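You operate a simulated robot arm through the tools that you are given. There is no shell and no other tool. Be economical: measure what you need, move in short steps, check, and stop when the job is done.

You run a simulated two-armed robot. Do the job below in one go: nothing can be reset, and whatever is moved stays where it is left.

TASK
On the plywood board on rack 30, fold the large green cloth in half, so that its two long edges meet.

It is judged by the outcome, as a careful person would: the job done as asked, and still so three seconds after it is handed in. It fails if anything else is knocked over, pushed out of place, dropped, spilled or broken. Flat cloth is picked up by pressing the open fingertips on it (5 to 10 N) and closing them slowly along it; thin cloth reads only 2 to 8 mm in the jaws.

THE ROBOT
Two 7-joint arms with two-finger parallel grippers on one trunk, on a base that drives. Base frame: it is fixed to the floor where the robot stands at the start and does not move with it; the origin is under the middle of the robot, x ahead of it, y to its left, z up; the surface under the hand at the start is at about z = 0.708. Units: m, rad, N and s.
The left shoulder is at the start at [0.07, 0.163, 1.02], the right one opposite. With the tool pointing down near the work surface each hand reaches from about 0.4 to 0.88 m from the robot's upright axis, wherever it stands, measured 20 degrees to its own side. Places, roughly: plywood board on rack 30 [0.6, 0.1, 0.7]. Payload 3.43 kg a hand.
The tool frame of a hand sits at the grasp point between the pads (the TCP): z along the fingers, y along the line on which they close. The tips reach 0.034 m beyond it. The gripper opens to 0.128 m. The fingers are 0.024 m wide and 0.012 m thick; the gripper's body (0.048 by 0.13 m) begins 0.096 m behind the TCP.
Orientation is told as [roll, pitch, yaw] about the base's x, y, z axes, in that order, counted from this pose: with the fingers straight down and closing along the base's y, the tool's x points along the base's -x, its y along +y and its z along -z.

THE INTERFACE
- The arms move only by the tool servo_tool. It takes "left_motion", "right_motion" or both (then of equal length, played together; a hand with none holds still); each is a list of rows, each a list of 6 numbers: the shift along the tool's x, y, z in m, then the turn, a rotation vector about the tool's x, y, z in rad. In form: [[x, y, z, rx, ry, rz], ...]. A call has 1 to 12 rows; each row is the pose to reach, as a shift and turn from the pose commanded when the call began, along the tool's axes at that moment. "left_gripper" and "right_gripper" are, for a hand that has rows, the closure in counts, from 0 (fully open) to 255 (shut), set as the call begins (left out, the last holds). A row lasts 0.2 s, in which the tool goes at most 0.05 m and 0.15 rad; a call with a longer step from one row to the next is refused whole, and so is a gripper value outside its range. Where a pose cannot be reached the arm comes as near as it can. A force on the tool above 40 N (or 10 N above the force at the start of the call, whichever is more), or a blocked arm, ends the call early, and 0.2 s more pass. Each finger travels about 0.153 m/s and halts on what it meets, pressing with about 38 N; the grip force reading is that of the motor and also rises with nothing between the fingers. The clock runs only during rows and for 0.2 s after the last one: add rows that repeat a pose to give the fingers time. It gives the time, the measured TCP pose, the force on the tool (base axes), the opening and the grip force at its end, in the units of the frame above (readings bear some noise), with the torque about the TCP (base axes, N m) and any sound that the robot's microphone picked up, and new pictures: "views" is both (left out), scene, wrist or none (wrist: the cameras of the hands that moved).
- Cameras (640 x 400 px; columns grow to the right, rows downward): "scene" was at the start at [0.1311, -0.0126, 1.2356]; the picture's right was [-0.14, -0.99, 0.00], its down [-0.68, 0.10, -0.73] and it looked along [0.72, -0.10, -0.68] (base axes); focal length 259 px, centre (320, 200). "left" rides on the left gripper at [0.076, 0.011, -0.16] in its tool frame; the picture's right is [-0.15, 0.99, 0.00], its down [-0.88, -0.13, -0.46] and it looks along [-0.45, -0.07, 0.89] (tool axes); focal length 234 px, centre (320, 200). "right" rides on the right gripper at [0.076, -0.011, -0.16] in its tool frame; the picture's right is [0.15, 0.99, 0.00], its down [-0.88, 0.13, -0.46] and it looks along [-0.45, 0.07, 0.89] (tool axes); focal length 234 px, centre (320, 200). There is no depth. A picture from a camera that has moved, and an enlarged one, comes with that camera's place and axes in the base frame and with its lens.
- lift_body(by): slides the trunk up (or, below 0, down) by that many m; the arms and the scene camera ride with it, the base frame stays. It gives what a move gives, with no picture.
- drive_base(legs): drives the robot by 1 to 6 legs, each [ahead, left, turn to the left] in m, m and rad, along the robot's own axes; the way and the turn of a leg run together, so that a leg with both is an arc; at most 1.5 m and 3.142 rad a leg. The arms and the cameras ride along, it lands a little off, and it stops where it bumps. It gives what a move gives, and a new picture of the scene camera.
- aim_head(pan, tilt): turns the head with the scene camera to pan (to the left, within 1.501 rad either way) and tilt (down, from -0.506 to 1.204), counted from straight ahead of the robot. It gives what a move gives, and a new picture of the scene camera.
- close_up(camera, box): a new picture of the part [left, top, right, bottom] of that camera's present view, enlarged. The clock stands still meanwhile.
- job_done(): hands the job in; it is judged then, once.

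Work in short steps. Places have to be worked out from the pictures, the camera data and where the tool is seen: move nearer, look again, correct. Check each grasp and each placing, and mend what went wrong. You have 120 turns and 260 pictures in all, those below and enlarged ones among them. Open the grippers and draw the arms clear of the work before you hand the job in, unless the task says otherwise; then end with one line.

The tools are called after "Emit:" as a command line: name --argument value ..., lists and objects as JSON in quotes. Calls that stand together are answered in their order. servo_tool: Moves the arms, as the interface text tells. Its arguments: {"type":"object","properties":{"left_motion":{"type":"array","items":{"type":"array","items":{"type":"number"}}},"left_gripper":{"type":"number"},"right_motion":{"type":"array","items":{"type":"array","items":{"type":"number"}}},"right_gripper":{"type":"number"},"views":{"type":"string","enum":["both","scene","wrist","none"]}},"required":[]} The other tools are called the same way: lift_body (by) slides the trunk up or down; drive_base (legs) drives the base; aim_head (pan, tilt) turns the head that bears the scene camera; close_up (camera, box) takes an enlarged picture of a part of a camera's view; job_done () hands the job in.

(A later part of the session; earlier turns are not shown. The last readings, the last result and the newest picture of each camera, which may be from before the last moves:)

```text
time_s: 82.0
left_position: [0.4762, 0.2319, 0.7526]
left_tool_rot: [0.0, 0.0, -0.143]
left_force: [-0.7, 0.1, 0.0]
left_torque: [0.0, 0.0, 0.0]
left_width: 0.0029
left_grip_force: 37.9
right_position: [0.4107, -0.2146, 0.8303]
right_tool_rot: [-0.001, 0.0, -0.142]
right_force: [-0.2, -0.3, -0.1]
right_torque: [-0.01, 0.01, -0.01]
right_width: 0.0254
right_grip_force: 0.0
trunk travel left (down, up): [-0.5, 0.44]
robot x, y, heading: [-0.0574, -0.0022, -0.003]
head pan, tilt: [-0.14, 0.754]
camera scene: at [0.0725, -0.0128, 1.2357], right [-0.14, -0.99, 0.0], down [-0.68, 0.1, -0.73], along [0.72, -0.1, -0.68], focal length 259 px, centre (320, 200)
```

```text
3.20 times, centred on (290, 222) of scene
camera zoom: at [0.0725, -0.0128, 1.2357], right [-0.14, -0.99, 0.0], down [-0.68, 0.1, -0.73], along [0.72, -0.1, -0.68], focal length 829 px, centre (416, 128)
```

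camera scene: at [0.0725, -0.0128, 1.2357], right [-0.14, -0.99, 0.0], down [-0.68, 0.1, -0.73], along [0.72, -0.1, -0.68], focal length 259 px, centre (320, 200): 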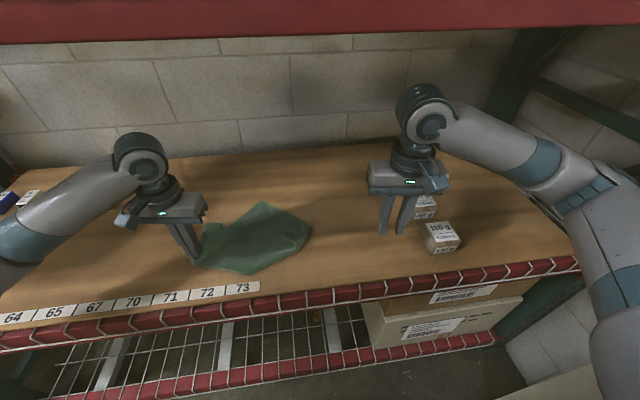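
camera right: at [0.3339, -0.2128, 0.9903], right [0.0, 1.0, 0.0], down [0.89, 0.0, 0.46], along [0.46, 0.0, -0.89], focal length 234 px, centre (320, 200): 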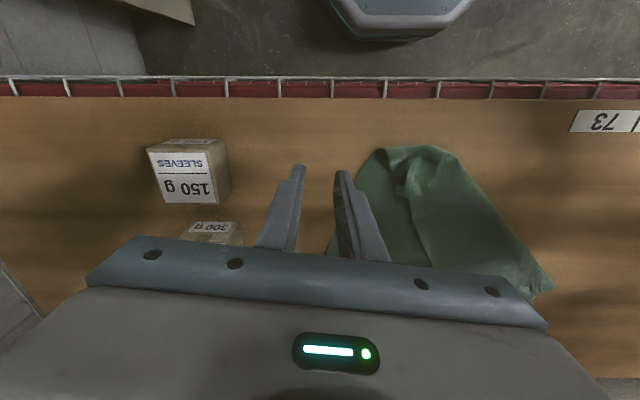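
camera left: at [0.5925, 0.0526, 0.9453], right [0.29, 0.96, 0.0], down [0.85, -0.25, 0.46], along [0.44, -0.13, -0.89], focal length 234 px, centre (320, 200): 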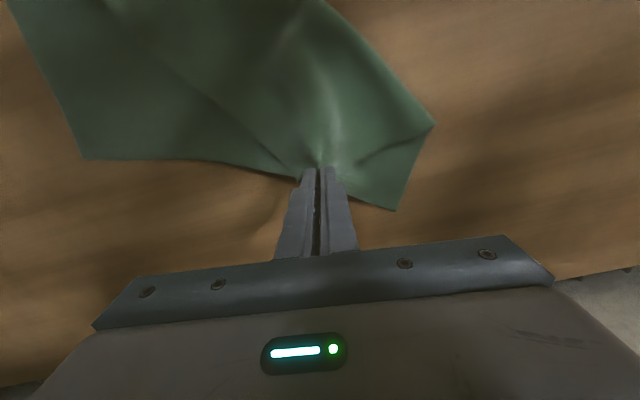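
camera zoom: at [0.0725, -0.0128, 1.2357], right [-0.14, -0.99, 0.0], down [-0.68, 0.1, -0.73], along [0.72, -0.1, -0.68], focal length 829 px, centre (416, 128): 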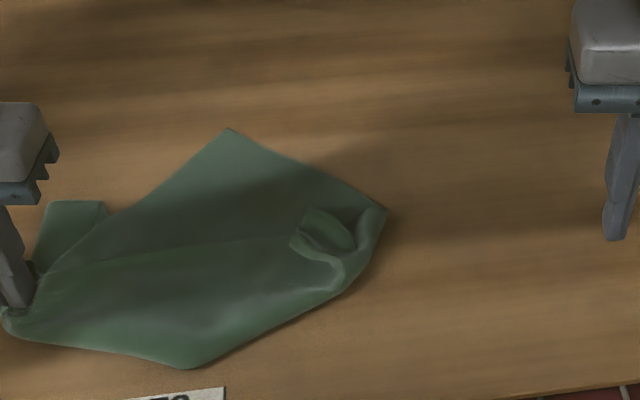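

The cloth got dragged and crumpled. I hold its near-left corner; I'll lift it high so the cloth hangs and straightens, then find the neighbouring corner for the right hand.

Emit:
servo_tool --left_motion '[[0, 0, -0.04, 0, 0, 0], [0, 0, -0.08, 0, 0, 0], [-0.01, -0.02, -0.12, 0, 0, 0], [-0.02, -0.04, -0.16, 0, 0, 0], [-0.03, -0.06, -0.19, 0, 0, 0], [-0.04, -0.08, -0.2, 0, 0, 0], [-0.04, -0.08, -0.2, 0, 0, 0], [-0.04, -0.08, -0.2, 0, 0, 0]]' --views "both"

Emit:
close_up --camera "scene" --box '[150, 100, 390, 290]'

```text
time_s: 83.8
left_position: [0.5044, 0.1477, 0.9523]
left_tool_rot: [-0.001, 0.003, -0.144]
left_force: [0.3, -0.1, -0.3]
left_torque: [0.02, -0.01, 0.0]
left_width: 0.0026
left_grip_force: 37.5
right_position: [0.4116, -0.2129, 0.83]
right_tool_rot: [0.001, 0.0, -0.141]
right_force: [0.2, -0.3, 0.1]
right_torque: [-0.03, -0.01, -0.03]
right_width: 0.0251
right_grip_force: 0.0
trunk travel left (down, up): [-0.5, 0.44]
robot x, y, heading: [-0.0572, -0.0009, 0.001]
head pan, tilt: [-0.14, 0.754]
camera scene: at [0.0728, -0.0131, 1.2356], right [-0.14, -0.99, 0.0], down [-0.68, 0.1, -0.73], along [0.72, -0.1, -0.68], focal length 259 px, centre (320, 200)
camera left: at [0.432, 0.1687, 1.1144], right [0.29, 0.96, 0.0], down [0.85, -0.25, 0.46], along [0.44, -0.13, -0.89], focal length 234 px, centre (320, 200)
```

scene: 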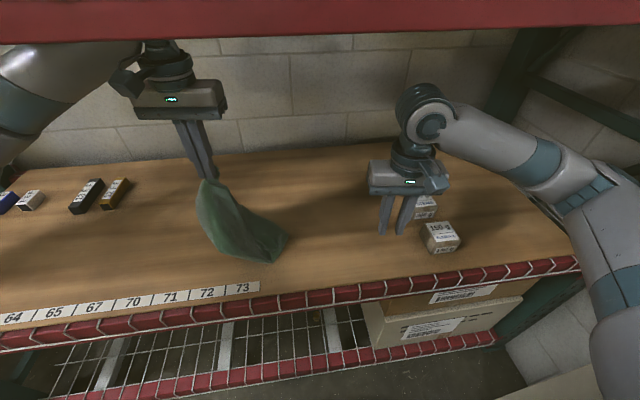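
left: 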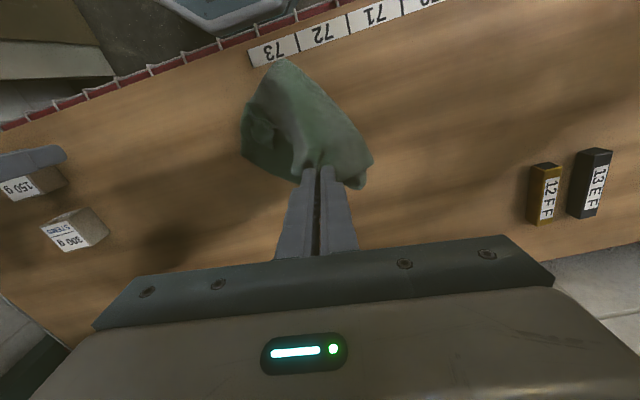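

```text
2.11 times, centred on (270, 195) of scene
camera zoom: at [0.0728, -0.0131, 1.2356], right [-0.14, -0.99, 0.0], down [-0.68, 0.1, -0.73], along [0.72, -0.1, -0.68], focal length 545 px, centre (425, 210)
```

zoom: 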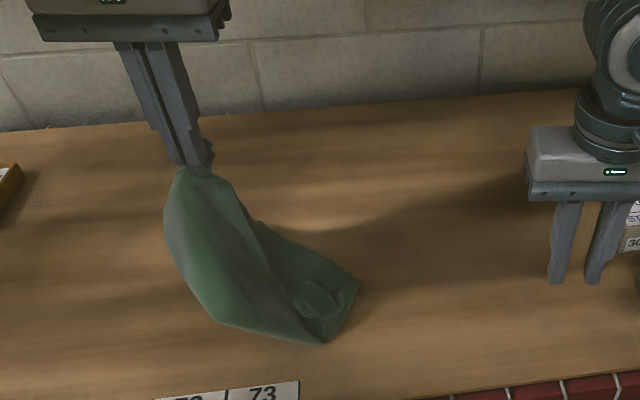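

The cloth hangs from its corner, resting end near (0.47, 0.03). I lay it out by lowering toward the left, so it stretches out on the board.

Emit:
servo_tool --left_motion '[[-0.005, 0.02, 0.02, 0, 0, 0], [-0.01, 0.045, 0.04, 0, 0, 0], [-0.015, 0.07, 0.06, 0, 0, 0], [-0.02, 0.095, 0.08, 0, 0, 0], [-0.025, 0.12, 0.1, 0, 0, 0], [-0.03, 0.145, 0.12, 0, 0, 0], [-0.035, 0.165, 0.14, 0, 0, 0], [-0.04, 0.185, 0.16, 0, 0, 0], [-0.04, 0.205, 0.18, 0, 0, 0], [-0.04, 0.22, 0.195, 0, 0, 0], [-0.04, 0.23, 0.2, 0, 0, 0], [-0.04, 0.23, 0.2, 0, 0, 0]]' --views "scene"

Emit:
close_up --camera "scene" --box '[130, 130, 370, 290]'

```text
time_s: 86.4
left_position: [0.5745, 0.3682, 0.7522]
left_tool_rot: [0.0, 0.0, -0.144]
left_force: [0.5, -0.8, 0.4]
left_torque: [0.0, 0.03, 0.04]
left_width: 0.0027
left_grip_force: 37.0
right_position: [0.412, -0.214, 0.831]
right_tool_rot: [-0.002, 0.001, -0.14]
right_force: [-0.2, -0.7, 0.0]
right_torque: [0.02, -0.01, 0.01]
right_width: 0.025
right_grip_force: 0.1
trunk travel left (down, up): [-0.5, 0.44]
robot x, y, heading: [-0.0567, -0.0004, 0.002]
head pan, tilt: [-0.14, 0.754]
camera scene: at [0.0727, -0.013, 1.2357], right [-0.14, -0.99, 0.0], down [-0.68, 0.1, -0.73], along [0.72, -0.1, -0.68], focal length 259 px, centre (320, 200)
```

scene: 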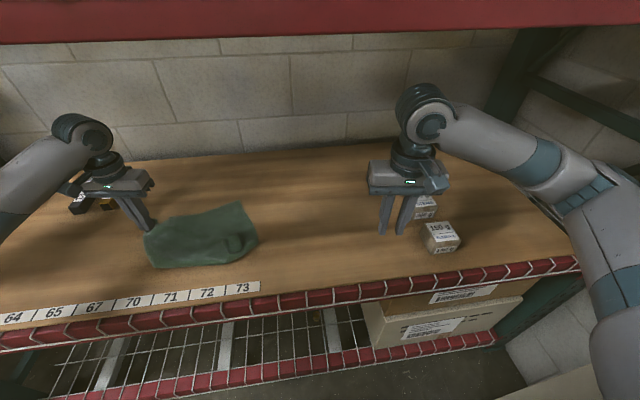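

```text
2.50 times, centred on (250, 210) of scene
camera zoom: at [0.0727, -0.013, 1.2357], right [-0.14, -0.99, 0.0], down [-0.68, 0.1, -0.73], along [0.72, -0.1, -0.68], focal length 647 px, centre (495, 175)
```

zoom: 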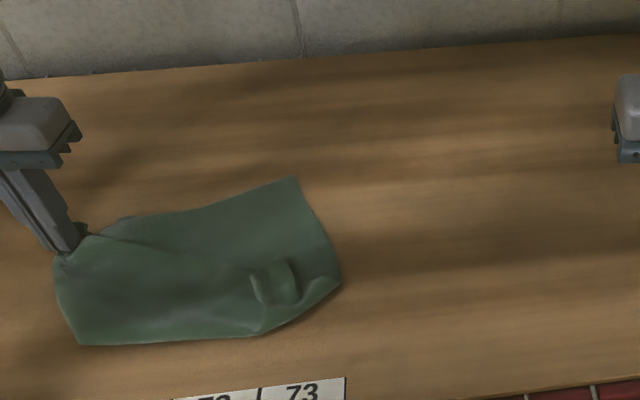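

It lies flatter now. Releasing and raising the left hand to view the layout from above.

Emit:
servo_tool --left_motion '[[0, 0, 0, 0, 0, 0], [0, 0, -0.02, 0, 0, 0], [0, 0, -0.05, 0, 0, 0], [0.03, -0.04, -0.09, 0, 0, 0], [0.06, -0.08, -0.13, 0, 0, 0], [0.09, -0.115, -0.17, 0, 0, 0], [0.1, -0.13, -0.19, 0, 0, 0]]' --left_gripper 200 --views "wrist"

Emit:
close_up --camera "left" --box '[180, 30, 440, 200]'

Emit:
close_up --camera "scene" --box '[130, 190, 290, 290]'

```text
refused: row 4 steps farther than a row can; nothing moved
```

```text
2.35 times, centred on (310, 115) of left
camera zoom: at [0.5023, 0.39, 0.9139], right [0.29, 0.96, 0.0], down [0.85, -0.25, 0.46], along [0.44, -0.13, -0.89], focal length 551 px, centre (344, 400)
```

zoom: 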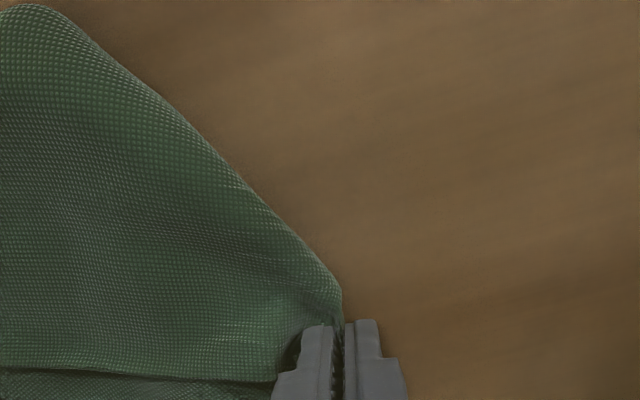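

```text
4.00 times, centred on (210, 240) of scene
camera zoom: at [0.0727, -0.013, 1.2357], right [-0.14, -0.99, 0.0], down [-0.68, 0.1, -0.73], along [0.72, -0.1, -0.68], focal length 1036 px, centre (760, 40)
```

zoom: 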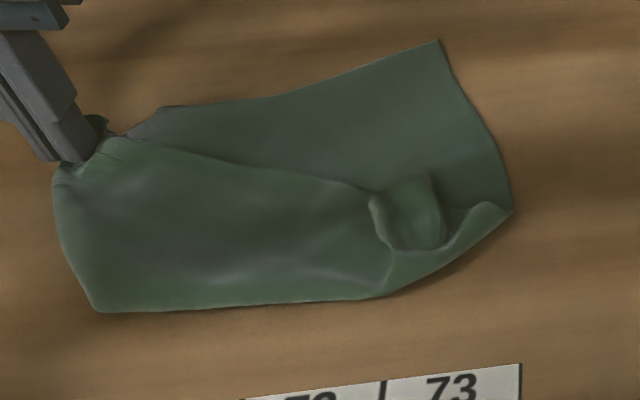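

Refused (a step too long), but the view is clear: A is in my left hand; the sharp corner at (0.661, 0.148) is the far-right corner C. I'll bring the right hand over C to pinch it and stretch the cloth along its diagonal.

Emit:
servo_tool --right_motion '[[-0.017, 0.04, 0, 0, 0, 0], [-0.034, 0.08, 0, 0, 0, 0], [-0.051, 0.12, 0, 0, 0, 0], [-0.068, 0.16, 0, 0, 0, 0], [-0.085, 0.2, 0, 0, 0, 0], [-0.102, 0.243, 0, 0, 0, 0], [-0.12, 0.286, 0, 0, 0, 0], [-0.138, 0.33, 0, 0, 0, 0], [-0.156, 0.373, 0, 0, 0, 0], [-0.174, 0.415, 0, 0, 0, 0], [-0.174, 0.415, 0.03, 0, 0, 0], [-0.174, 0.415, 0.05, 0, 0, 0]]' --right_gripper 195

Emit:
close_up --camera "right" --box '[180, 30, 500, 230]'

```text
time_s: 89.0
left_position: [0.574, 0.3691, 0.7531]
left_tool_rot: [0.0, 0.0, -0.14]
left_force: [0.6, 0.1, 0.4]
left_torque: [-0.04, 0.0, -0.02]
left_width: 0.0028
left_grip_force: 37.1
right_position: [0.6422, 0.1731, 0.7802]
right_tool_rot: [-0.003, -0.001, -0.142]
right_force: [-0.3, 0.2, 0.0]
right_torque: [0.0, 0.01, 0.01]
right_width: 0.0299
right_grip_force: 0.0
trunk travel left (down, up): [-0.5, 0.44]
robot x, y, heading: [-0.0563, 0.002, -0.001]
head pan, tilt: [-0.14, 0.754]
camera scene: at [0.0723, -0.0119, 1.2357], right [-0.14, -0.99, 0.0], down [-0.68, 0.1, -0.73], along [0.72, -0.1, -0.68], focal length 259 px, centre (320, 200)
camera right: at [0.5646, 0.1738, 0.9397], right [-0.01, 1.0, 0.0], down [0.89, 0.01, 0.46], along [0.46, 0.0, -0.89], focal length 234 px, centre (320, 200)
```

scene: 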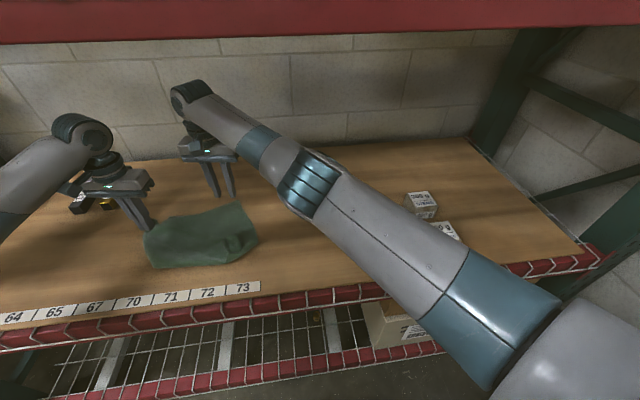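
right: 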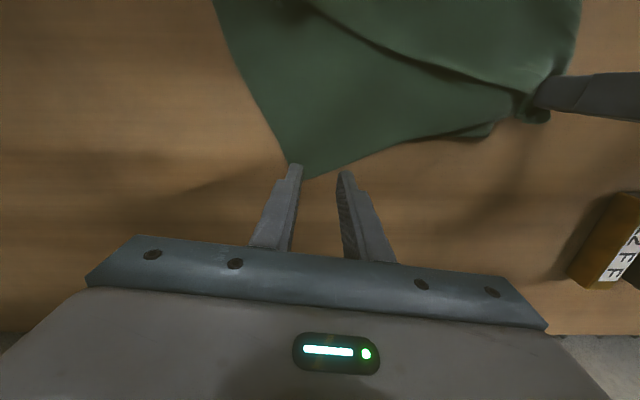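

```text
2.00 times, centred on (340, 130) of right
camera zoom: at [0.5646, 0.1738, 0.9397], right [-0.01, 1.0, 0.0], down [0.89, 0.01, 0.46], along [0.46, 0.0, -0.89], focal length 468 px, centre (280, 340)
```

zoom: 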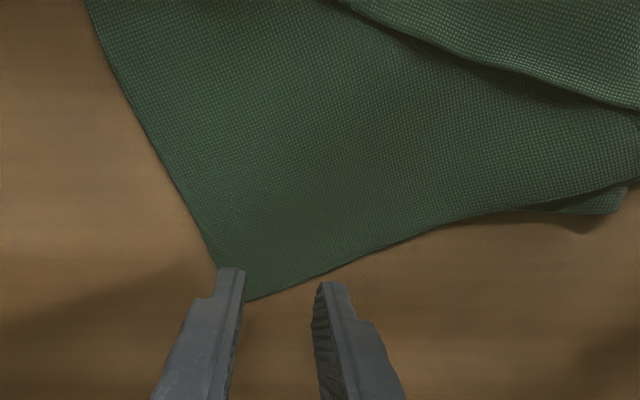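

Corner C seen at (0.658, 0.157). Shifting 1 cm inward and lowering to contact.

Emit:
servo_tool --right_motion '[[0.005, 0.002, 0.01, 0, 0, 0], [0.011, 0.003, 0.02, 0, 0, 0], [0.011, 0.003, 0.03, 0, 0, 0], [0.011, 0.003, 0.0345, 0, 0, 0], [0.011, 0.003, 0.0365, 0, 0, 0], [0.011, 0.003, 0.0365, 0, 0, 0]]' --views "none"

```text
time_s: 90.4
left_position: [0.5747, 0.3673, 0.7532]
left_tool_rot: [0.001, 0.0, -0.144]
left_force: [-0.3, 0.2, 0.0]
left_torque: [0.01, 0.03, -0.03]
left_width: 0.0029
left_grip_force: 37.4
right_position: [0.6336, 0.1763, 0.743]
right_tool_rot: [0.0, 0.0, -0.141]
right_force: [-0.2, -0.4, 3.4]
right_torque: [-0.01, 0.01, -0.02]
right_width: 0.03
right_grip_force: 0.1
trunk travel left (down, up): [-0.5, 0.44]
robot x, y, heading: [-0.0584, -0.0011, -0.004]
head pan, tilt: [-0.14, 0.754]
```

Emit:
servo_tool --right_motion '[[0, 0, 0.0006, 0, 0, 0], [0, 0, 0.0006, 0, 0, 0]]' --right_gripper 208 --views "none"

Emit:
servo_tool --right_motion '[[0, 0, 0, 0, 0, 0], [0, 0, 0, 0, 0, 0]]' --right_gripper 226 --views "none"

Emit:
servo_tool --right_motion '[[0, 0, 0, 0, 0, 0], [0, 0, 0, 0, 0, 0], [0, 0, 0, 0, 0, 0], [0, 0, -0.015, 0, 0, 0], [0, 0, -0.03, 0, 0, 0], [0, 0, -0.03, 0, 0, 0]]' --right_gripper 255 --views "wrist"

```text
time_s: 91.0
left_position: [0.5743, 0.3683, 0.753]
left_tool_rot: [-0.001, -0.001, -0.143]
left_force: [-0.5, -0.1, 0.7]
left_torque: [0.01, 0.03, -0.04]
left_width: 0.003
left_grip_force: 37.2
right_position: [0.634, 0.1764, 0.7426]
right_tool_rot: [-0.001, -0.001, -0.141]
right_force: [0.6, 0.8, 7.2]
right_torque: [0.06, -0.05, -0.01]
right_width: 0.0232
right_grip_force: 0.1
trunk travel left (down, up): [-0.5, 0.44]
robot x, y, heading: [-0.0582, 0.0002, -0.001]
head pan, tilt: [-0.14, 0.754]
```

```text
time_s: 91.6
left_position: [0.5738, 0.3686, 0.7536]
left_tool_rot: [-0.002, -0.001, -0.143]
left_force: [1.2, -0.3, 0.9]
left_torque: [-0.05, -0.01, 0.04]
left_width: 0.0026
left_grip_force: 37.1
right_position: [0.6335, 0.1758, 0.7425]
right_tool_rot: [0.001, -0.002, -0.141]
right_force: [0.2, 0.3, 8.5]
right_torque: [0.0, -0.01, 0.04]
right_width: 0.0139
right_grip_force: 0.0
trunk travel left (down, up): [-0.5, 0.44]
robot x, y, heading: [-0.0606, 0.006, -0.004]
head pan, tilt: [-0.14, 0.754]
```

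```text
time_s: 93.0
left_position: [0.575, 0.3698, 0.7523]
left_tool_rot: [0.0, 0.001, -0.142]
left_force: [1.2, -1.2, 1.2]
left_torque: [-0.07, -0.01, 0.05]
left_width: 0.0029
left_grip_force: 37.1
right_position: [0.6322, 0.1754, 0.7737]
right_tool_rot: [0.0, -0.001, -0.142]
right_force: [-1.0, 1.4, -0.2]
right_torque: [0.05, 0.02, -0.05]
right_width: 0.002
right_grip_force: 37.0
trunk travel left (down, up): [-0.5, 0.44]
robot x, y, heading: [-0.061, -0.0042, -0.0]
head pan, tilt: [-0.14, 0.754]
camera right: at [0.5558, 0.1773, 0.9327], right [0.0, 1.0, 0.0], down [0.89, 0.0, 0.46], along [0.46, 0.0, -0.89], focal length 234 px, centre (320, 200)
```

right: 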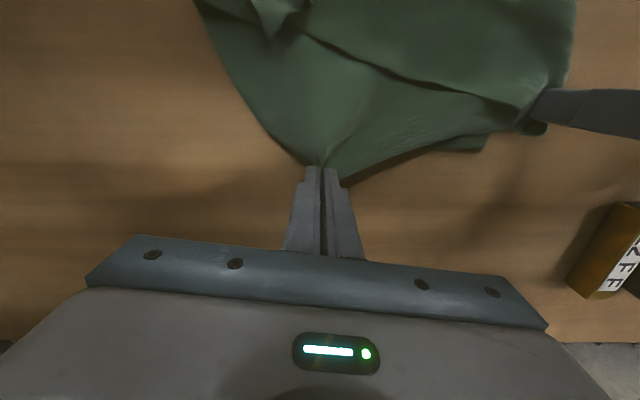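

Both diagonal corners A and C are held. Stretching the cloth diagonally into its proper place: A to (0.468, 0.20), C to (0.725, −0.15).

Emit:
servo_tool --left_motion '[[0.004, -0.009, -0.02, 0, 0, 0], [0.012, -0.027, -0.04, 0, 0, 0], [0.02, -0.045, -0.05, 0, 0, 0], [0.028, -0.063, -0.05, 0, 0, 0], [0.036, -0.081, -0.05, 0, 0, 0], [0.045, -0.1, -0.05, 0, 0, 0], [0.054, -0.12, -0.045, 0, 0, 0], [0.063, -0.14, -0.035, 0, 0, 0], [0.072, -0.16, -0.025, 0, 0, 0], [0.08, -0.178, -0.015, 0, 0, 0], [0.082, -0.183, -0.005, 0, 0, 0], [0.082, -0.183, 0, 0, 0, 0]]' --right_motion '[[-0.012, -0.02, -0.02, 0, 0, 0], [-0.025, -0.05, -0.035, 0, 0, 0], [-0.037, -0.08, -0.04, 0, 0, 0], [-0.05, -0.11, -0.04, 0, 0, 0], [-0.062, -0.14, -0.04, 0, 0, 0], [-0.075, -0.17, -0.04, 0, 0, 0], [-0.087, -0.2, -0.03, 0, 0, 0], [-0.1, -0.23, -0.02, 0, 0, 0], [-0.112, -0.26, -0.01, 0, 0, 0], [-0.125, -0.285, 0, 0, 0, 0], [-0.138, -0.309, 0.015, 0, 0, 0], [-0.138, -0.309, 0.02, 0, 0, 0]]'

Emit:
close_up --camera "scene" --box '[180, 140, 380, 280]'

```text
time_s: 95.6
left_position: [0.468, 0.1992, 0.753]
left_tool_rot: [-0.002, -0.001, -0.142]
left_force: [7.8, -11.6, 0.2]
left_torque: [-0.36, -0.3, 0.22]
left_width: 0.002
left_grip_force: 37.2
right_position: [0.7245, -0.1489, 0.752]
right_tool_rot: [0.001, 0.0, -0.142]
right_force: [-9.9, 11.4, 0.2]
right_torque: [0.38, 0.29, -0.05]
right_width: 0.002
right_grip_force: 36.0
trunk travel left (down, up): [-0.5, 0.44]
robot x, y, heading: [-0.0551, -0.0018, -0.002]
head pan, tilt: [-0.14, 0.754]
camera scene: at [0.0726, -0.0125, 1.2357], right [-0.14, -0.99, 0.0], down [-0.68, 0.1, -0.73], along [0.72, -0.1, -0.68], focal length 259 px, centre (320, 200)
camera right: at [0.6475, -0.1477, 0.9114], right [-0.01, 1.0, 0.0], down [0.89, 0.01, 0.46], along [0.46, 0.0, -0.89], focal length 234 px, centre (320, 200)
camera left: at [0.3956, 0.2207, 0.9148], right [0.29, 0.96, 0.0], down [0.85, -0.25, 0.46], along [0.44, -0.13, -0.89], focal length 234 px, centre (320, 200)
```

scene: 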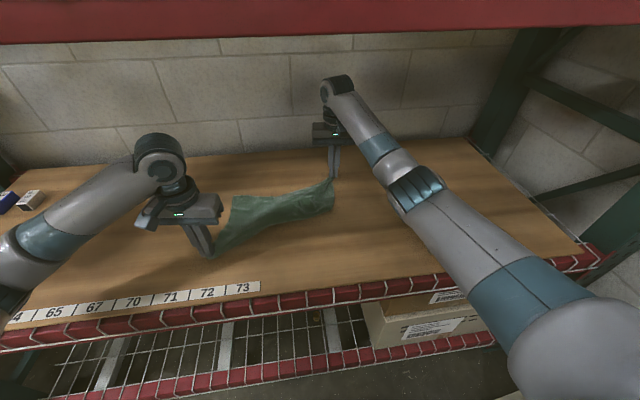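
right: 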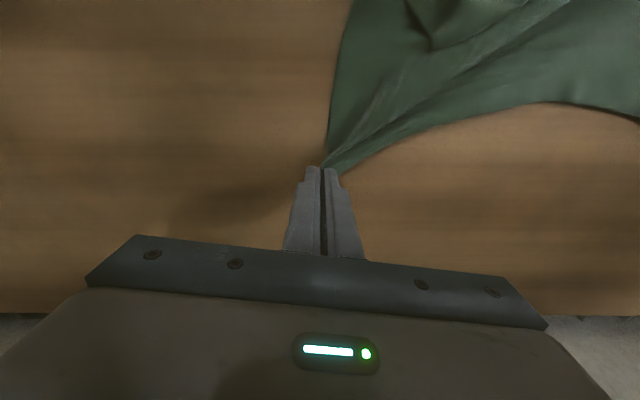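
left: 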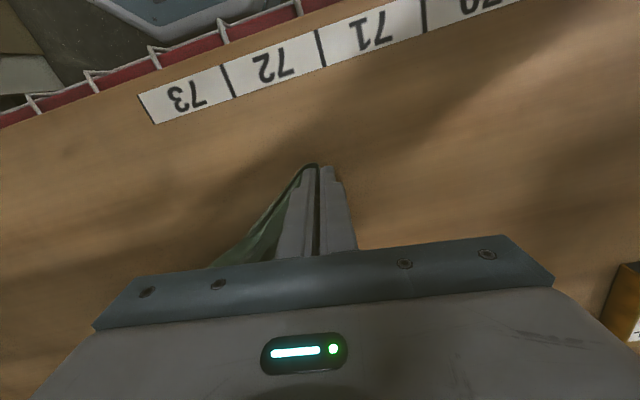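

```text
2.86 times, centred on (280, 210) of scene
camera zoom: at [0.0726, -0.0125, 1.2357], right [-0.14, -0.99, 0.0], down [-0.68, 0.1, -0.73], along [0.72, -0.1, -0.68], focal length 740 px, centre (434, 171)
```

zoom: 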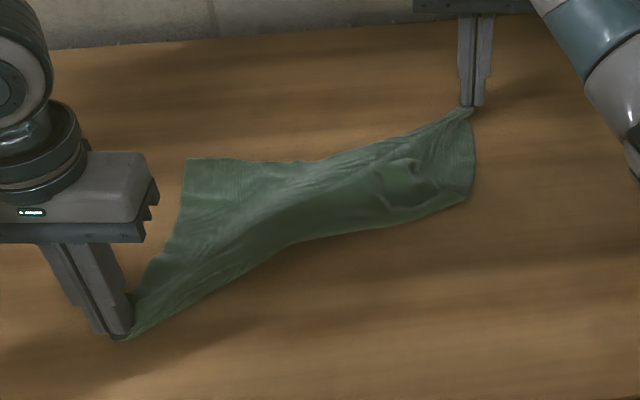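

Very good: the cloth is stretched diagonal; B lies flat at (0.684, 0.165), only D's flap (around (0.63, −0.07)) is folded back on top. Relaxing, lowering and releasing both.

Emit:
servo_tool --left_motion '[[-0.005, -0.006, 0.003, 0, 0, 0], [-0.008, -0.01, 0.005, 0, 0, 0], [-0.008, -0.01, 0.005, 0, 0, 0]]' --right_motion '[[0.005, 0.006, 0.003, 0, 0, 0], [0.008, 0.01, 0.005, 0, 0, 0], [0.008, 0.01, 0.005, 0, 0, 0]]' --views "none"

Emit:
servo_tool --left_motion '[[0, 0, 0, 0, 0, 0], [0, 0, 0, 0, 0, 0], [0, 0, -0.02, 0, 0, 0], [0, 0, -0.05, 0, 0, 0], [0.01, 0.03, -0.08, 0, 0, 0], [0.01, 0.06, -0.08, 0, 0, 0]]' --right_motion '[[0, 0, 0, 0, 0, 0], [0, 0, 0, 0, 0, 0], [0, 0, -0.02, 0, 0, 0], [0, 0, -0.05, 0, 0, 0], [0.03, 0, -0.08, 0, 0, 0], [0.07, 0, -0.09, 0, 0, 0]]' --left_gripper 205 --right_gripper 205

Emit:
close_up --camera "scene" --box '[180, 140, 380, 280]'

```text
time_s: 96.4
left_position: [0.4738, 0.1883, 0.7495]
left_tool_rot: [0.001, 0.001, -0.14]
left_force: [3.0, -2.7, 0.5]
left_torque: [-0.16, -0.1, 0.05]
left_width: 0.0025
left_grip_force: 37.1
right_position: [0.7187, -0.1395, 0.7468]
right_tool_rot: [-0.001, 0.001, -0.145]
right_force: [-3.1, 3.3, 1.6]
right_torque: [0.09, 0.07, -0.03]
right_width: 0.0022
right_grip_force: 36.4
trunk travel left (down, up): [-0.5, 0.44]
robot x, y, heading: [-0.0587, -0.0008, -0.003]
head pan, tilt: [-0.14, 0.754]
```

```text
time_s: 97.8
left_position: [0.4724, 0.2493, 0.8279]
left_tool_rot: [0.0, -0.001, -0.142]
left_force: [0.2, -0.5, -0.2]
left_torque: [0.04, 0.04, -0.03]
left_width: 0.0254
left_grip_force: 0.0
right_position: [0.6478, -0.1266, 0.8379]
right_tool_rot: [-0.002, 0.001, -0.141]
right_force: [-0.6, -1.1, 0.2]
right_torque: [-0.04, -0.02, 0.02]
right_width: 0.025
right_grip_force: 0.1
trunk travel left (down, up): [-0.5, 0.44]
robot x, y, heading: [-0.0629, -0.002, 0.003]
head pan, tilt: [-0.14, 0.754]
camera scene: at [0.0724, -0.0126, 1.2356], right [-0.14, -0.99, 0.0], down [-0.68, 0.1, -0.73], along [0.72, -0.1, -0.68], focal length 259 px, centre (320, 200)
camera right: at [0.5709, -0.1255, 0.9975], right [-0.01, 1.0, 0.0], down [0.89, 0.01, 0.45], along [0.45, 0.0, -0.89], focal length 234 px, centre (320, 200)
camera left: at [0.3998, 0.2705, 0.9903], right [0.29, 0.96, 0.0], down [0.85, -0.25, 0.46], along [0.44, -0.13, -0.89], focal length 234 px, centre (320, 200)
```

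scene: 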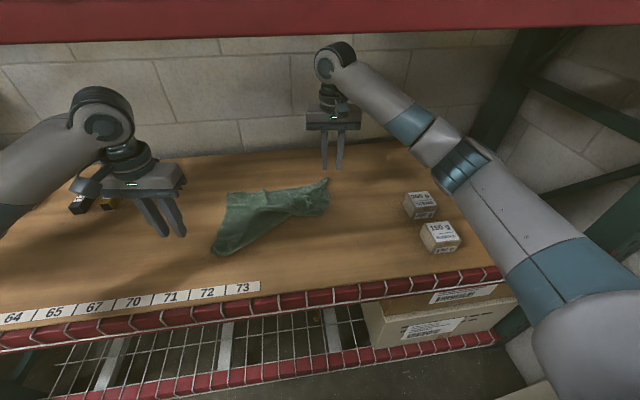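
right: 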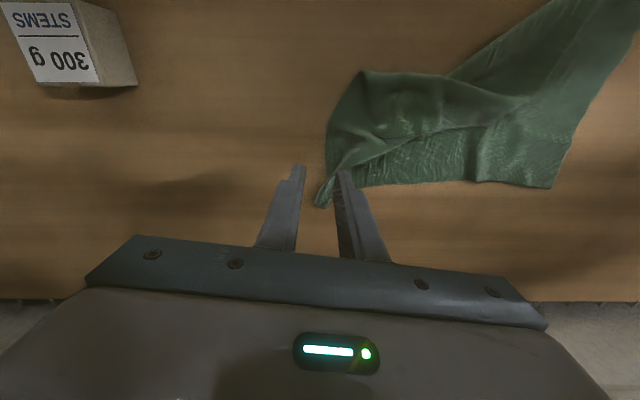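
left: 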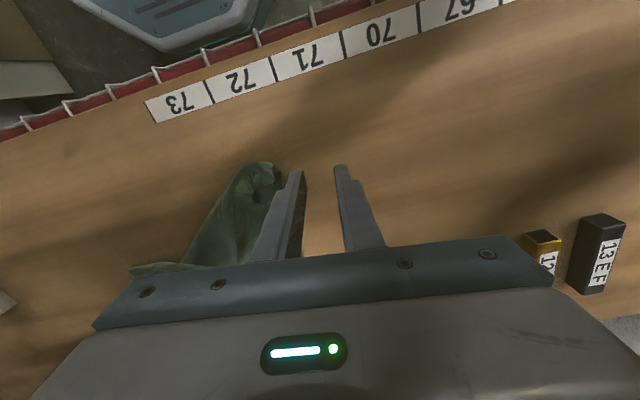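

```text
2.86 times, centred on (280, 210) of scene
camera zoom: at [0.0724, -0.0126, 1.2356], right [-0.14, -0.99, 0.0], down [-0.68, 0.1, -0.73], along [0.72, -0.1, -0.68], focal length 740 px, centre (434, 171)
```

zoom: 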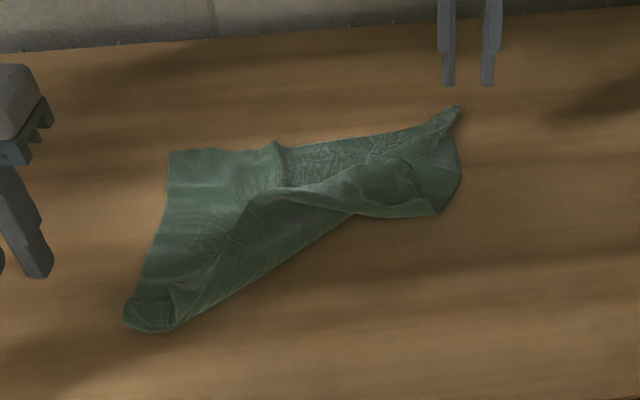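

Zooming in on the right half to locate corner D.

Emit:
close_up --camera "right" --box '[300, 50, 580, 225]'

Emit:
close_up --camera "scene" --box '[265, 170, 345, 225]'

```text
2.29 times, centred on (440, 138) of right
camera zoom: at [0.5709, -0.1255, 0.9975], right [-0.01, 1.0, 0.0], down [0.89, 0.01, 0.45], along [0.45, 0.0, -0.89], focal length 535 px, centre (46, 343)
```

zoom: 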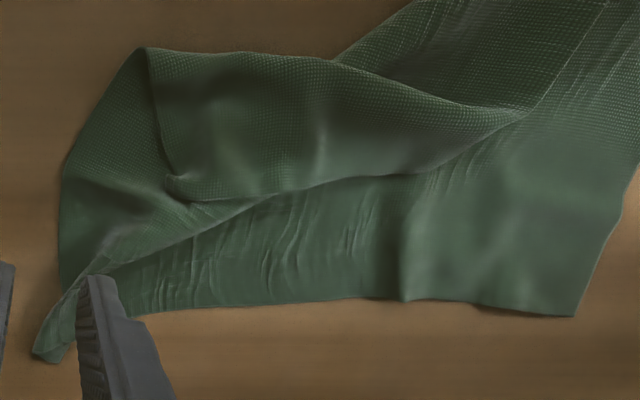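

```text
7.27 times, centred on (305, 198) of scene
camera zoom: at [0.0724, -0.0126, 1.2356], right [-0.14, -0.99, 0.0], down [-0.68, 0.1, -0.73], along [0.72, -0.1, -0.68], focal length 1883 px, centre (429, 218)
```

zoom: 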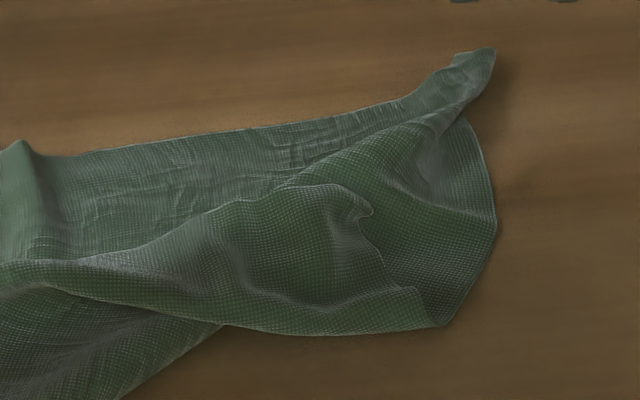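

Corner D is on top at about (0.622, −0.062). Moving the right hand to pinch just inside it.

Emit:
servo_tool --right_motion '[[0.013, 0.021, 0, 0, 0, 0], [0.026, 0.042, 0, 0, 0, 0], [0.039, 0.063, 0, 0, 0, 0], [0.052, 0.084, 0, 0, 0, 0], [0.052, 0.084, 0.04, 0, 0, 0], [0.052, 0.084, 0.07, 0, 0, 0], [0.052, 0.084, 0.07, 0, 0, 0]]' --right_gripper 195 --views "none"

Emit:
close_up --camera "right" --box '[180, 60, 460, 235]'

```text
time_s: 99.4
left_position: [0.4726, 0.2497, 0.8285]
left_tool_rot: [0.001, 0.001, -0.142]
left_force: [0.3, 0.0, -0.4]
left_torque: [0.02, 0.0, -0.03]
left_width: 0.0253
left_grip_force: 0.1
right_position: [0.6091, -0.0367, 0.7668]
right_tool_rot: [-0.001, 0.001, -0.141]
right_force: [0.1, 0.0, -0.5]
right_torque: [-0.01, 0.0, -0.03]
right_width: 0.03
right_grip_force: 0.1
trunk travel left (down, up): [-0.5, 0.44]
robot x, y, heading: [-0.0595, 0.001, -0.005]
head pan, tilt: [-0.14, 0.754]
```

```text
2.29 times, centred on (320, 148) of right
camera zoom: at [0.5323, -0.0356, 0.9264], right [0.0, 1.0, 0.0], down [0.89, 0.0, 0.46], along [0.46, 0.0, -0.89], focal length 535 px, centre (320, 320)
```

zoom: 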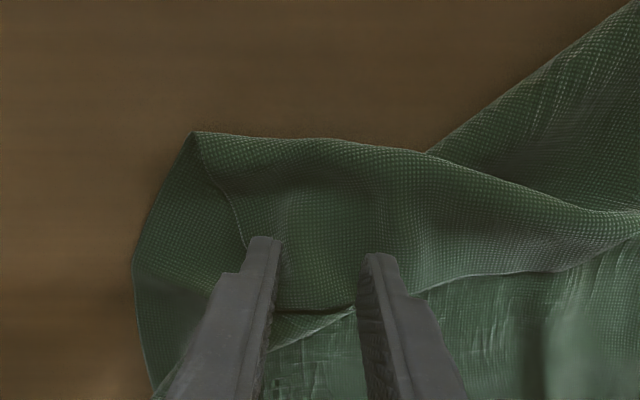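

Good placement. Lowering to contact.

Emit:
servo_tool --right_motion '[[0.003, 0, 0.008, 0, 0, 0], [0.004, 0, 0.015, 0, 0, 0], [0.004, 0, 0.02, 0, 0, 0], [0.004, 0, 0.0225, 0, 0, 0], [0.004, 0, 0.0225, 0, 0, 0]]' --views "none"

```text
time_s: 100.6
left_position: [0.4719, 0.2492, 0.8286]
left_tool_rot: [0.001, 0.0, -0.144]
left_force: [-0.1, -1.0, -1.2]
left_torque: [0.02, 0.0, -0.01]
left_width: 0.025
left_grip_force: 0.0
right_position: [0.6056, -0.0359, 0.7457]
right_tool_rot: [0.001, -0.002, -0.142]
right_force: [0.3, 0.6, 3.9]
right_torque: [0.06, -0.02, 0.0]
right_width: 0.03
right_grip_force: 0.1
trunk travel left (down, up): [-0.5, 0.44]
robot x, y, heading: [-0.0584, -0.0021, 0.002]
head pan, tilt: [-0.14, 0.754]
```

Emit:
servo_tool --right_motion '[[0, 0, 0.0006, 0, 0, 0], [0, 0, 0.0006, 0, 0, 0]]' --right_gripper 208 --views "none"

Emit:
servo_tool --right_motion '[[0, 0, 0, 0, 0, 0], [0, 0, 0, 0, 0, 0]]' --right_gripper 226 --views "none"

Emit:
servo_tool --right_motion '[[0, 0, 0, 0, 0, 0], [0, 0, 0, 0, 0, 0], [0, 0, 0, 0, 0, 0], [0, 0, -0.015, 0, 0, 0], [0, 0, -0.03, 0, 0, 0], [0, 0, -0.04, 0, 0, 0]]' --right_gripper 255 --views "none"

Emit:
close_up --camera "right" --box '[180, 60, 460, 235]'

```text
time_s: 101.2
left_position: [0.4727, 0.2487, 0.8296]
left_tool_rot: [0.002, -0.001, -0.143]
left_force: [0.1, 0.0, -1.2]
left_torque: [0.02, 0.01, -0.01]
left_width: 0.0252
left_grip_force: 0.1
right_position: [0.6063, -0.0369, 0.7456]
right_tool_rot: [0.0, -0.002, -0.141]
right_force: [-0.7, 0.7, 7.4]
right_torque: [0.03, -0.02, 0.05]
right_width: 0.0233
right_grip_force: 0.0
trunk travel left (down, up): [-0.5, 0.44]
robot x, y, heading: [-0.0562, -0.004, -0.0]
head pan, tilt: [-0.14, 0.754]
```

```text
time_s: 101.8
left_position: [0.4721, 0.2484, 0.8297]
left_tool_rot: [0.001, 0.0, -0.144]
left_force: [-1.2, -0.5, -0.2]
left_torque: [0.02, 0.03, 0.0]
left_width: 0.0251
left_grip_force: 0.0
right_position: [0.6053, -0.0366, 0.7438]
right_tool_rot: [0.0, -0.004, -0.142]
right_force: [-0.4, -0.6, 8.3]
right_torque: [0.03, -0.09, -0.01]
right_width: 0.0146
right_grip_force: 0.0
trunk travel left (down, up): [-0.5, 0.44]
robot x, y, heading: [-0.0612, -0.0011, 0.0]
head pan, tilt: [-0.14, 0.754]
```

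```text
time_s: 103.2
left_position: [0.4725, 0.2487, 0.8282]
left_tool_rot: [0.0, 0.001, -0.143]
left_force: [1.0, 0.1, -0.9]
left_torque: [0.02, -0.01, -0.03]
left_width: 0.0253
left_grip_force: 0.1
right_position: [0.6063, -0.036, 0.7843]
right_tool_rot: [-0.003, 0.0, -0.141]
right_force: [-0.3, -0.4, 0.0]
right_torque: [-0.02, 0.0, 0.02]
right_width: 0.0043
right_grip_force: 38.3
trunk travel left (down, up): [-0.5, 0.44]
robot x, y, heading: [-0.063, 0.0013, -0.005]
head pan, tilt: [-0.14, 0.754]
```

```text
2.29 times, centred on (320, 148) of right
camera zoom: at [0.5297, -0.0348, 0.9438], right [-0.01, 1.0, 0.0], down [0.89, 0.01, 0.46], along [0.46, 0.0, -0.89], focal length 535 px, centre (320, 320)
```

zoom: 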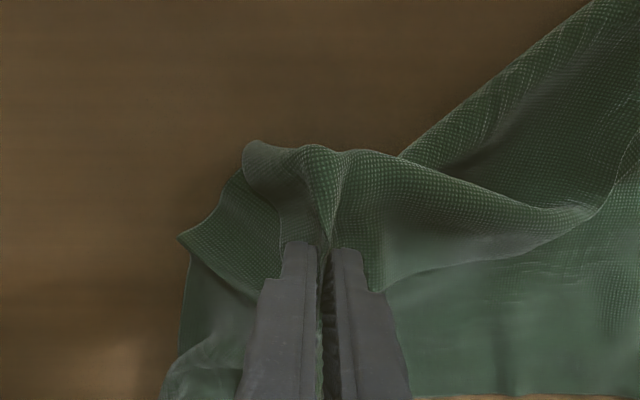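

4.3 mm suggests a second layer was caught. Letting go and retrying with a lighter, narrower pinch.

Emit:
servo_tool --right_motion '[[0, 0, 0.015, 0, 0, 0], [0, 0, 0.03, 0, 0, 0], [0, 0, 0.03, 0, 0, 0]]' --views "none"

Emit:
servo_tool --right_motion '[[0, 0, 0, 0, 0, 0], [0, 0, 0, 0, 0, 0], [0, 0, -0.02, 0, 0, 0], [0, 0, -0.04, 0, 0, 0], [0.02, 0, -0.06, 0, 0, 0], [0.05, 0, -0.07, 0, 0, 0]]' --right_gripper 195 --views "none"

Emit:
close_up --camera "right" --box '[180, 60, 460, 235]'

Emit:
close_up --camera "scene" --box '[200, 150, 360, 270]'

```text
time_s: 104.0
left_position: [0.4732, 0.249, 0.8286]
left_tool_rot: [0.002, 0.002, -0.143]
left_force: [-0.1, -0.2, 0.2]
left_torque: [0.0, 0.06, -0.02]
left_width: 0.025
left_grip_force: 0.0
right_position: [0.6085, -0.0359, 0.7545]
right_tool_rot: [0.0, 0.0, -0.14]
right_force: [-0.4, 0.0, 0.9]
right_torque: [0.0, -0.06, 0.0]
right_width: 0.0041
right_grip_force: 37.9
trunk travel left (down, up): [-0.5, 0.44]
robot x, y, heading: [-0.0582, 0.0012, -0.001]
head pan, tilt: [-0.14, 0.754]
```

```text
time_s: 105.4
left_position: [0.4725, 0.2487, 0.8285]
left_tool_rot: [0.001, 0.001, -0.142]
left_force: [0.1, -0.5, -1.1]
left_torque: [0.01, -0.01, 0.01]
left_width: 0.0252
left_grip_force: 0.0
right_position: [0.5566, -0.0291, 0.8247]
right_tool_rot: [-0.001, 0.0, -0.14]
right_force: [0.1, 0.3, 0.0]
right_torque: [-0.01, 0.0, 0.0]
right_width: 0.0303
right_grip_force: 0.0
trunk travel left (down, up): [-0.5, 0.44]
robot x, y, heading: [-0.0578, -0.0003, -0.003]
head pan, tilt: [-0.14, 0.754]
```

```text
2.29 times, centred on (320, 148) of right
camera zoom: at [0.4791, -0.0283, 0.9842], right [-0.01, 1.0, 0.0], down [0.89, 0.01, 0.46], along [0.46, 0.0, -0.89], focal length 535 px, centre (320, 320)
```

zoom: 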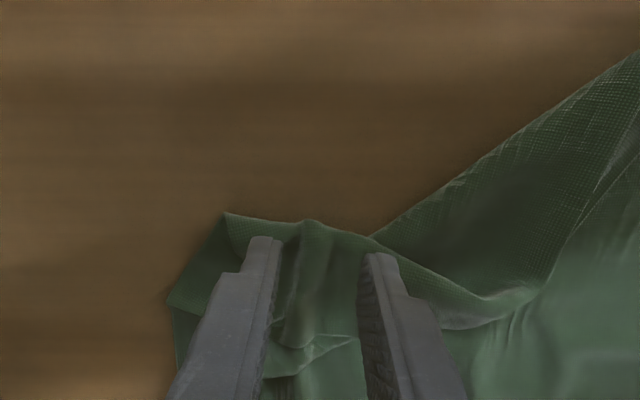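

```text
3.33 times, centred on (280, 210) of scene
camera zoom: at [0.0724, -0.0128, 1.2357], right [-0.14, -0.99, 0.0], down [-0.68, 0.1, -0.73], along [0.72, -0.1, -0.68], focal length 863 px, centre (453, 167)
```

zoom: 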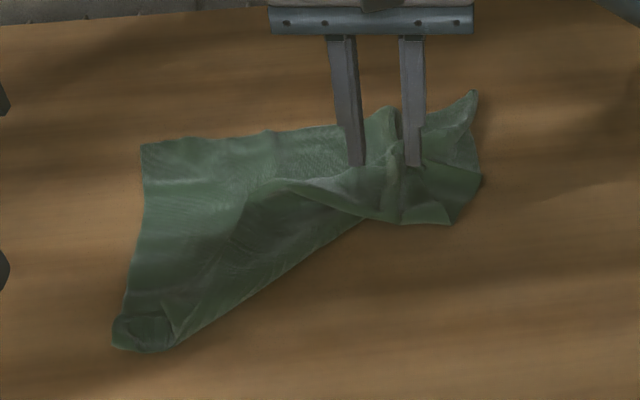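

Better idea: sweep the flap open with fingertips, which worked for the lip. First a clear view from higher up.

Emit:
servo_tool --right_motion '[[0.02, -0.02, -0.03, 0, 0, 0], [0.04, -0.05, -0.05, 0, 0, 0], [0.06, -0.08, -0.06, 0, 0, 0], [0.08, -0.11, -0.07, 0, 0, 0], [0.08, -0.11, -0.07, 0, 0, 0]]' --right_gripper 0 --views "none"

Emit:
close_up --camera "right" --box '[240, 60, 560, 260]'

Emit:
close_up --camera "scene" --box '[200, 150, 360, 270]'

```text
time_s: 106.6
left_position: [0.4736, 0.2503, 0.8288]
left_tool_rot: [-0.001, 0.001, -0.14]
left_force: [0.3, -0.5, -0.4]
left_torque: [0.0, 0.01, -0.02]
left_width: 0.0253
left_grip_force: 0.0
right_position: [0.4634, -0.1245, 0.8943]
right_tool_rot: [-0.003, 0.0, -0.142]
right_force: [0.1, -0.5, 0.1]
right_torque: [-0.03, 0.01, 0.0]
right_width: 0.1282
right_grip_force: 0.2
trunk travel left (down, up): [-0.5, 0.44]
robot x, y, heading: [-0.0567, -0.0029, 0.002]
head pan, tilt: [-0.14, 0.754]
```

```text
2.00 times, centred on (400, 160) of right
camera zoom: at [0.3855, -0.1239, 1.0535], right [0.0, 1.0, 0.0], down [0.89, 0.0, 0.46], along [0.46, 0.0, -0.89], focal length 468 px, centre (160, 280)
```

zoom: 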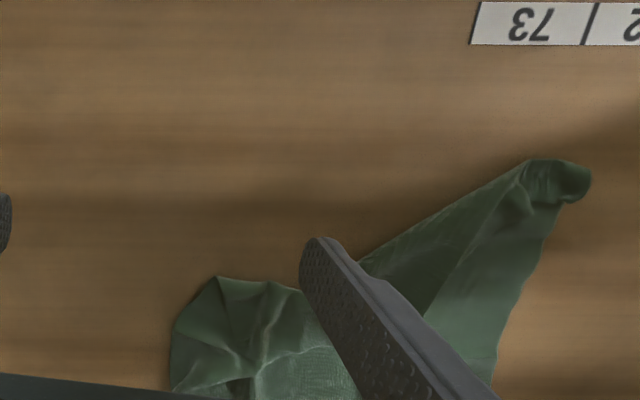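

```text
3.33 times, centred on (280, 210) of scene
camera zoom: at [0.0732, -0.0121, 1.2356], right [-0.14, -0.99, 0.0], down [-0.68, 0.1, -0.73], along [0.72, -0.1, -0.68], focal length 863 px, centre (453, 167)
```

zoom: 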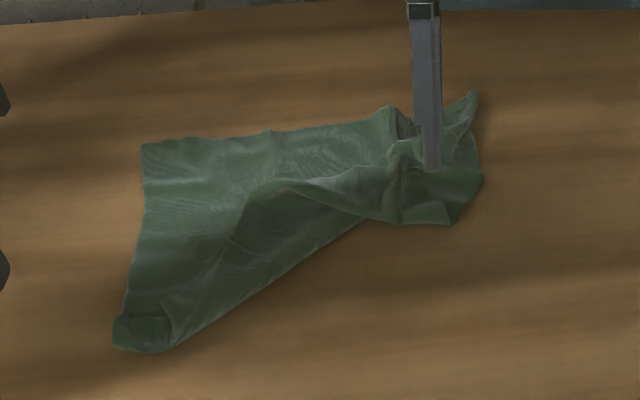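

New plan: grip the far corners B (0.70, 0.187) and C (0.714, −0.123), lift so the cloth hangs and the flaps fall open, trail the free edge to the far side, lay half, then fold over. Moving both hands above B and C.

Emit:
servo_tool --left_motion '[[-0.037, -0.009, 0, 0, 0, 0], [-0.075, -0.018, 0, 0, 0, 0], [-0.112, -0.028, 0, 0, 0, 0], [-0.15, -0.037, 0, 0, 0, 0], [-0.187, -0.047, 0, 0, 0, 0], [-0.2246, -0.056, 0, 0, 0, 0], [-0.2246, -0.056, 0.03, 0, 0, 0], [-0.2246, -0.056, 0.055, 0, 0, 0], [-0.2246, -0.056, 0.06, 0, 0, 0]]' --right_motion '[[-0.039, 0.007, 0, 0, 0, 0], [-0.078, 0.014, 0, 0, 0, 0], [-0.117, 0.02, 0, 0, 0, 0], [-0.156, 0.027, 0, 0, 0, 0], [-0.195, 0.034, 0.01, 0, 0, 0], [-0.233, 0.04, 0.02, 0, 0, 0], [-0.233, 0.04, 0.06, 0, 0, 0], [-0.233, 0.04, 0.1, 0, 0, 0], [-0.233, 0.04, 0.105, 0, 0, 0]]' --left_gripper 195 --right_gripper 155 --views "none"

Emit:
close_up --camera "right" --box '[180, 50, 460, 225]'

Emit:
close_up --camera "left" --box '[180, 50, 460, 225]'

```text
time_s: 108.6
left_position: [0.6872, 0.1635, 0.7703]
left_tool_rot: [0.0, 0.001, -0.143]
left_force: [0.1, 0.3, 1.3]
left_torque: [0.02, -0.02, 0.0]
left_width: 0.0303
left_grip_force: 0.1
right_position: [0.696, -0.1218, 0.7878]
right_tool_rot: [0.001, 0.001, -0.142]
right_force: [-0.3, -0.2, -0.4]
right_torque: [0.01, -0.05, 0.0]
right_width: 0.0498
right_grip_force: 0.1
trunk travel left (down, up): [-0.5, 0.44]
robot x, y, heading: [-0.0573, -0.0003, 0.001]
head pan, tilt: [-0.14, 0.754]
```

```text
2.29 times, centred on (320, 138) of right
camera zoom: at [0.6187, -0.12, 0.9479], right [-0.01, 1.0, 0.0], down [0.89, 0.0, 0.46], along [0.46, 0.0, -0.89], focal length 535 px, centre (320, 343)
```

zoom: 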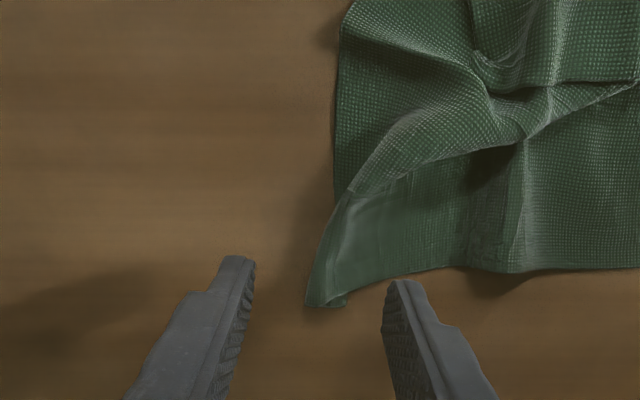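

```text
2.29 times, centred on (320, 138) of left
camera zoom: at [0.6144, 0.1848, 0.9303], right [0.29, 0.96, 0.0], down [0.85, -0.25, 0.46], along [0.44, -0.13, -0.89], focal length 535 px, centre (320, 343)
```

zoom: 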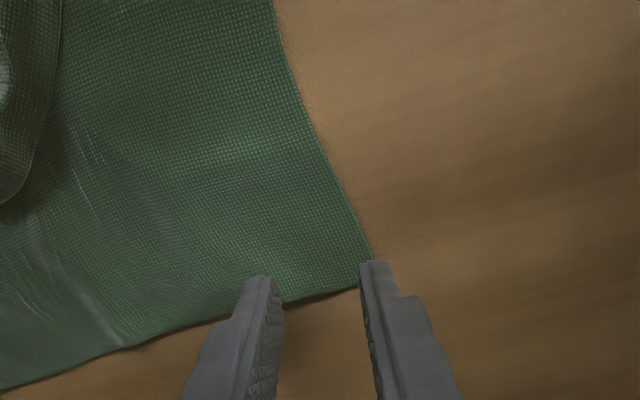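

Both corners located: B (0.698, 0.184), C (0.72, −0.118). Shifting slightly inward and lowering to contact.

Emit:
servo_tool --left_motion '[[-0.001, -0.008, 0.008, 0, 0, 0], [-0.001, -0.008, 0.016, 0, 0, 0], [-0.001, -0.008, 0.022, 0, 0, 0], [-0.001, -0.008, 0.026, 0, 0, 0], [-0.001, -0.008, 0.026, 0, 0, 0]]' --right_motion '[[-0.0035, 0.012, 0.012, 0, 0, 0], [-0.0035, 0.025, 0.024, 0, 0, 0], [-0.0035, 0.025, 0.035, 0, 0, 0], [-0.0035, 0.025, 0.043, 0, 0, 0], [-0.0035, 0.025, 0.043, 0, 0, 0]]' --right_gripper 195 --views "none"

```text
time_s: 109.8
left_position: [0.6881, 0.1541, 0.7423]
left_tool_rot: [0.0, -0.003, -0.141]
left_force: [1.5, 1.5, 7.6]
left_torque: [0.08, -0.05, 0.01]
left_width: 0.03
left_grip_force: 0.3
right_position: [0.7045, -0.0975, 0.7458]
right_tool_rot: [-0.001, 0.0, -0.141]
right_force: [-0.6, -1.0, -0.1]
right_torque: [0.0, 0.03, 0.02]
right_width: 0.03
right_grip_force: 0.1
trunk travel left (down, up): [-0.5, 0.44]
robot x, y, heading: [-0.0584, -0.001, -0.001]
head pan, tilt: [-0.14, 0.754]
```

Emit:
servo_tool --left_motion '[[0, 0, 0, 0, 0, 0], [0, 0, 0, 0, 0, 0], [0, 0, 0, 0, 0, 0]]' --right_motion '[[0, 0, 0.0015, 0, 0, 0], [0, 0, 0.0025, 0, 0, 0], [0, 0, 0.0025, 0, 0, 0]]' --views "none"

```text
time_s: 110.6
left_position: [0.6874, 0.153, 0.7444]
left_tool_rot: [0.0, -0.002, -0.143]
left_force: [2.7, 1.0, 11.9]
left_torque: [0.08, -0.14, 0.02]
left_width: 0.0299
left_grip_force: 0.5
right_position: [0.7046, -0.0953, 0.7446]
right_tool_rot: [-0.001, -0.001, -0.142]
right_force: [-0.1, 0.8, 2.2]
right_torque: [-0.04, 0.06, 0.03]
right_width: 0.0302
right_grip_force: 0.0
trunk travel left (down, up): [-0.5, 0.44]
robot x, y, heading: [-0.0606, -0.0049, -0.0]
head pan, tilt: [-0.14, 0.754]
```

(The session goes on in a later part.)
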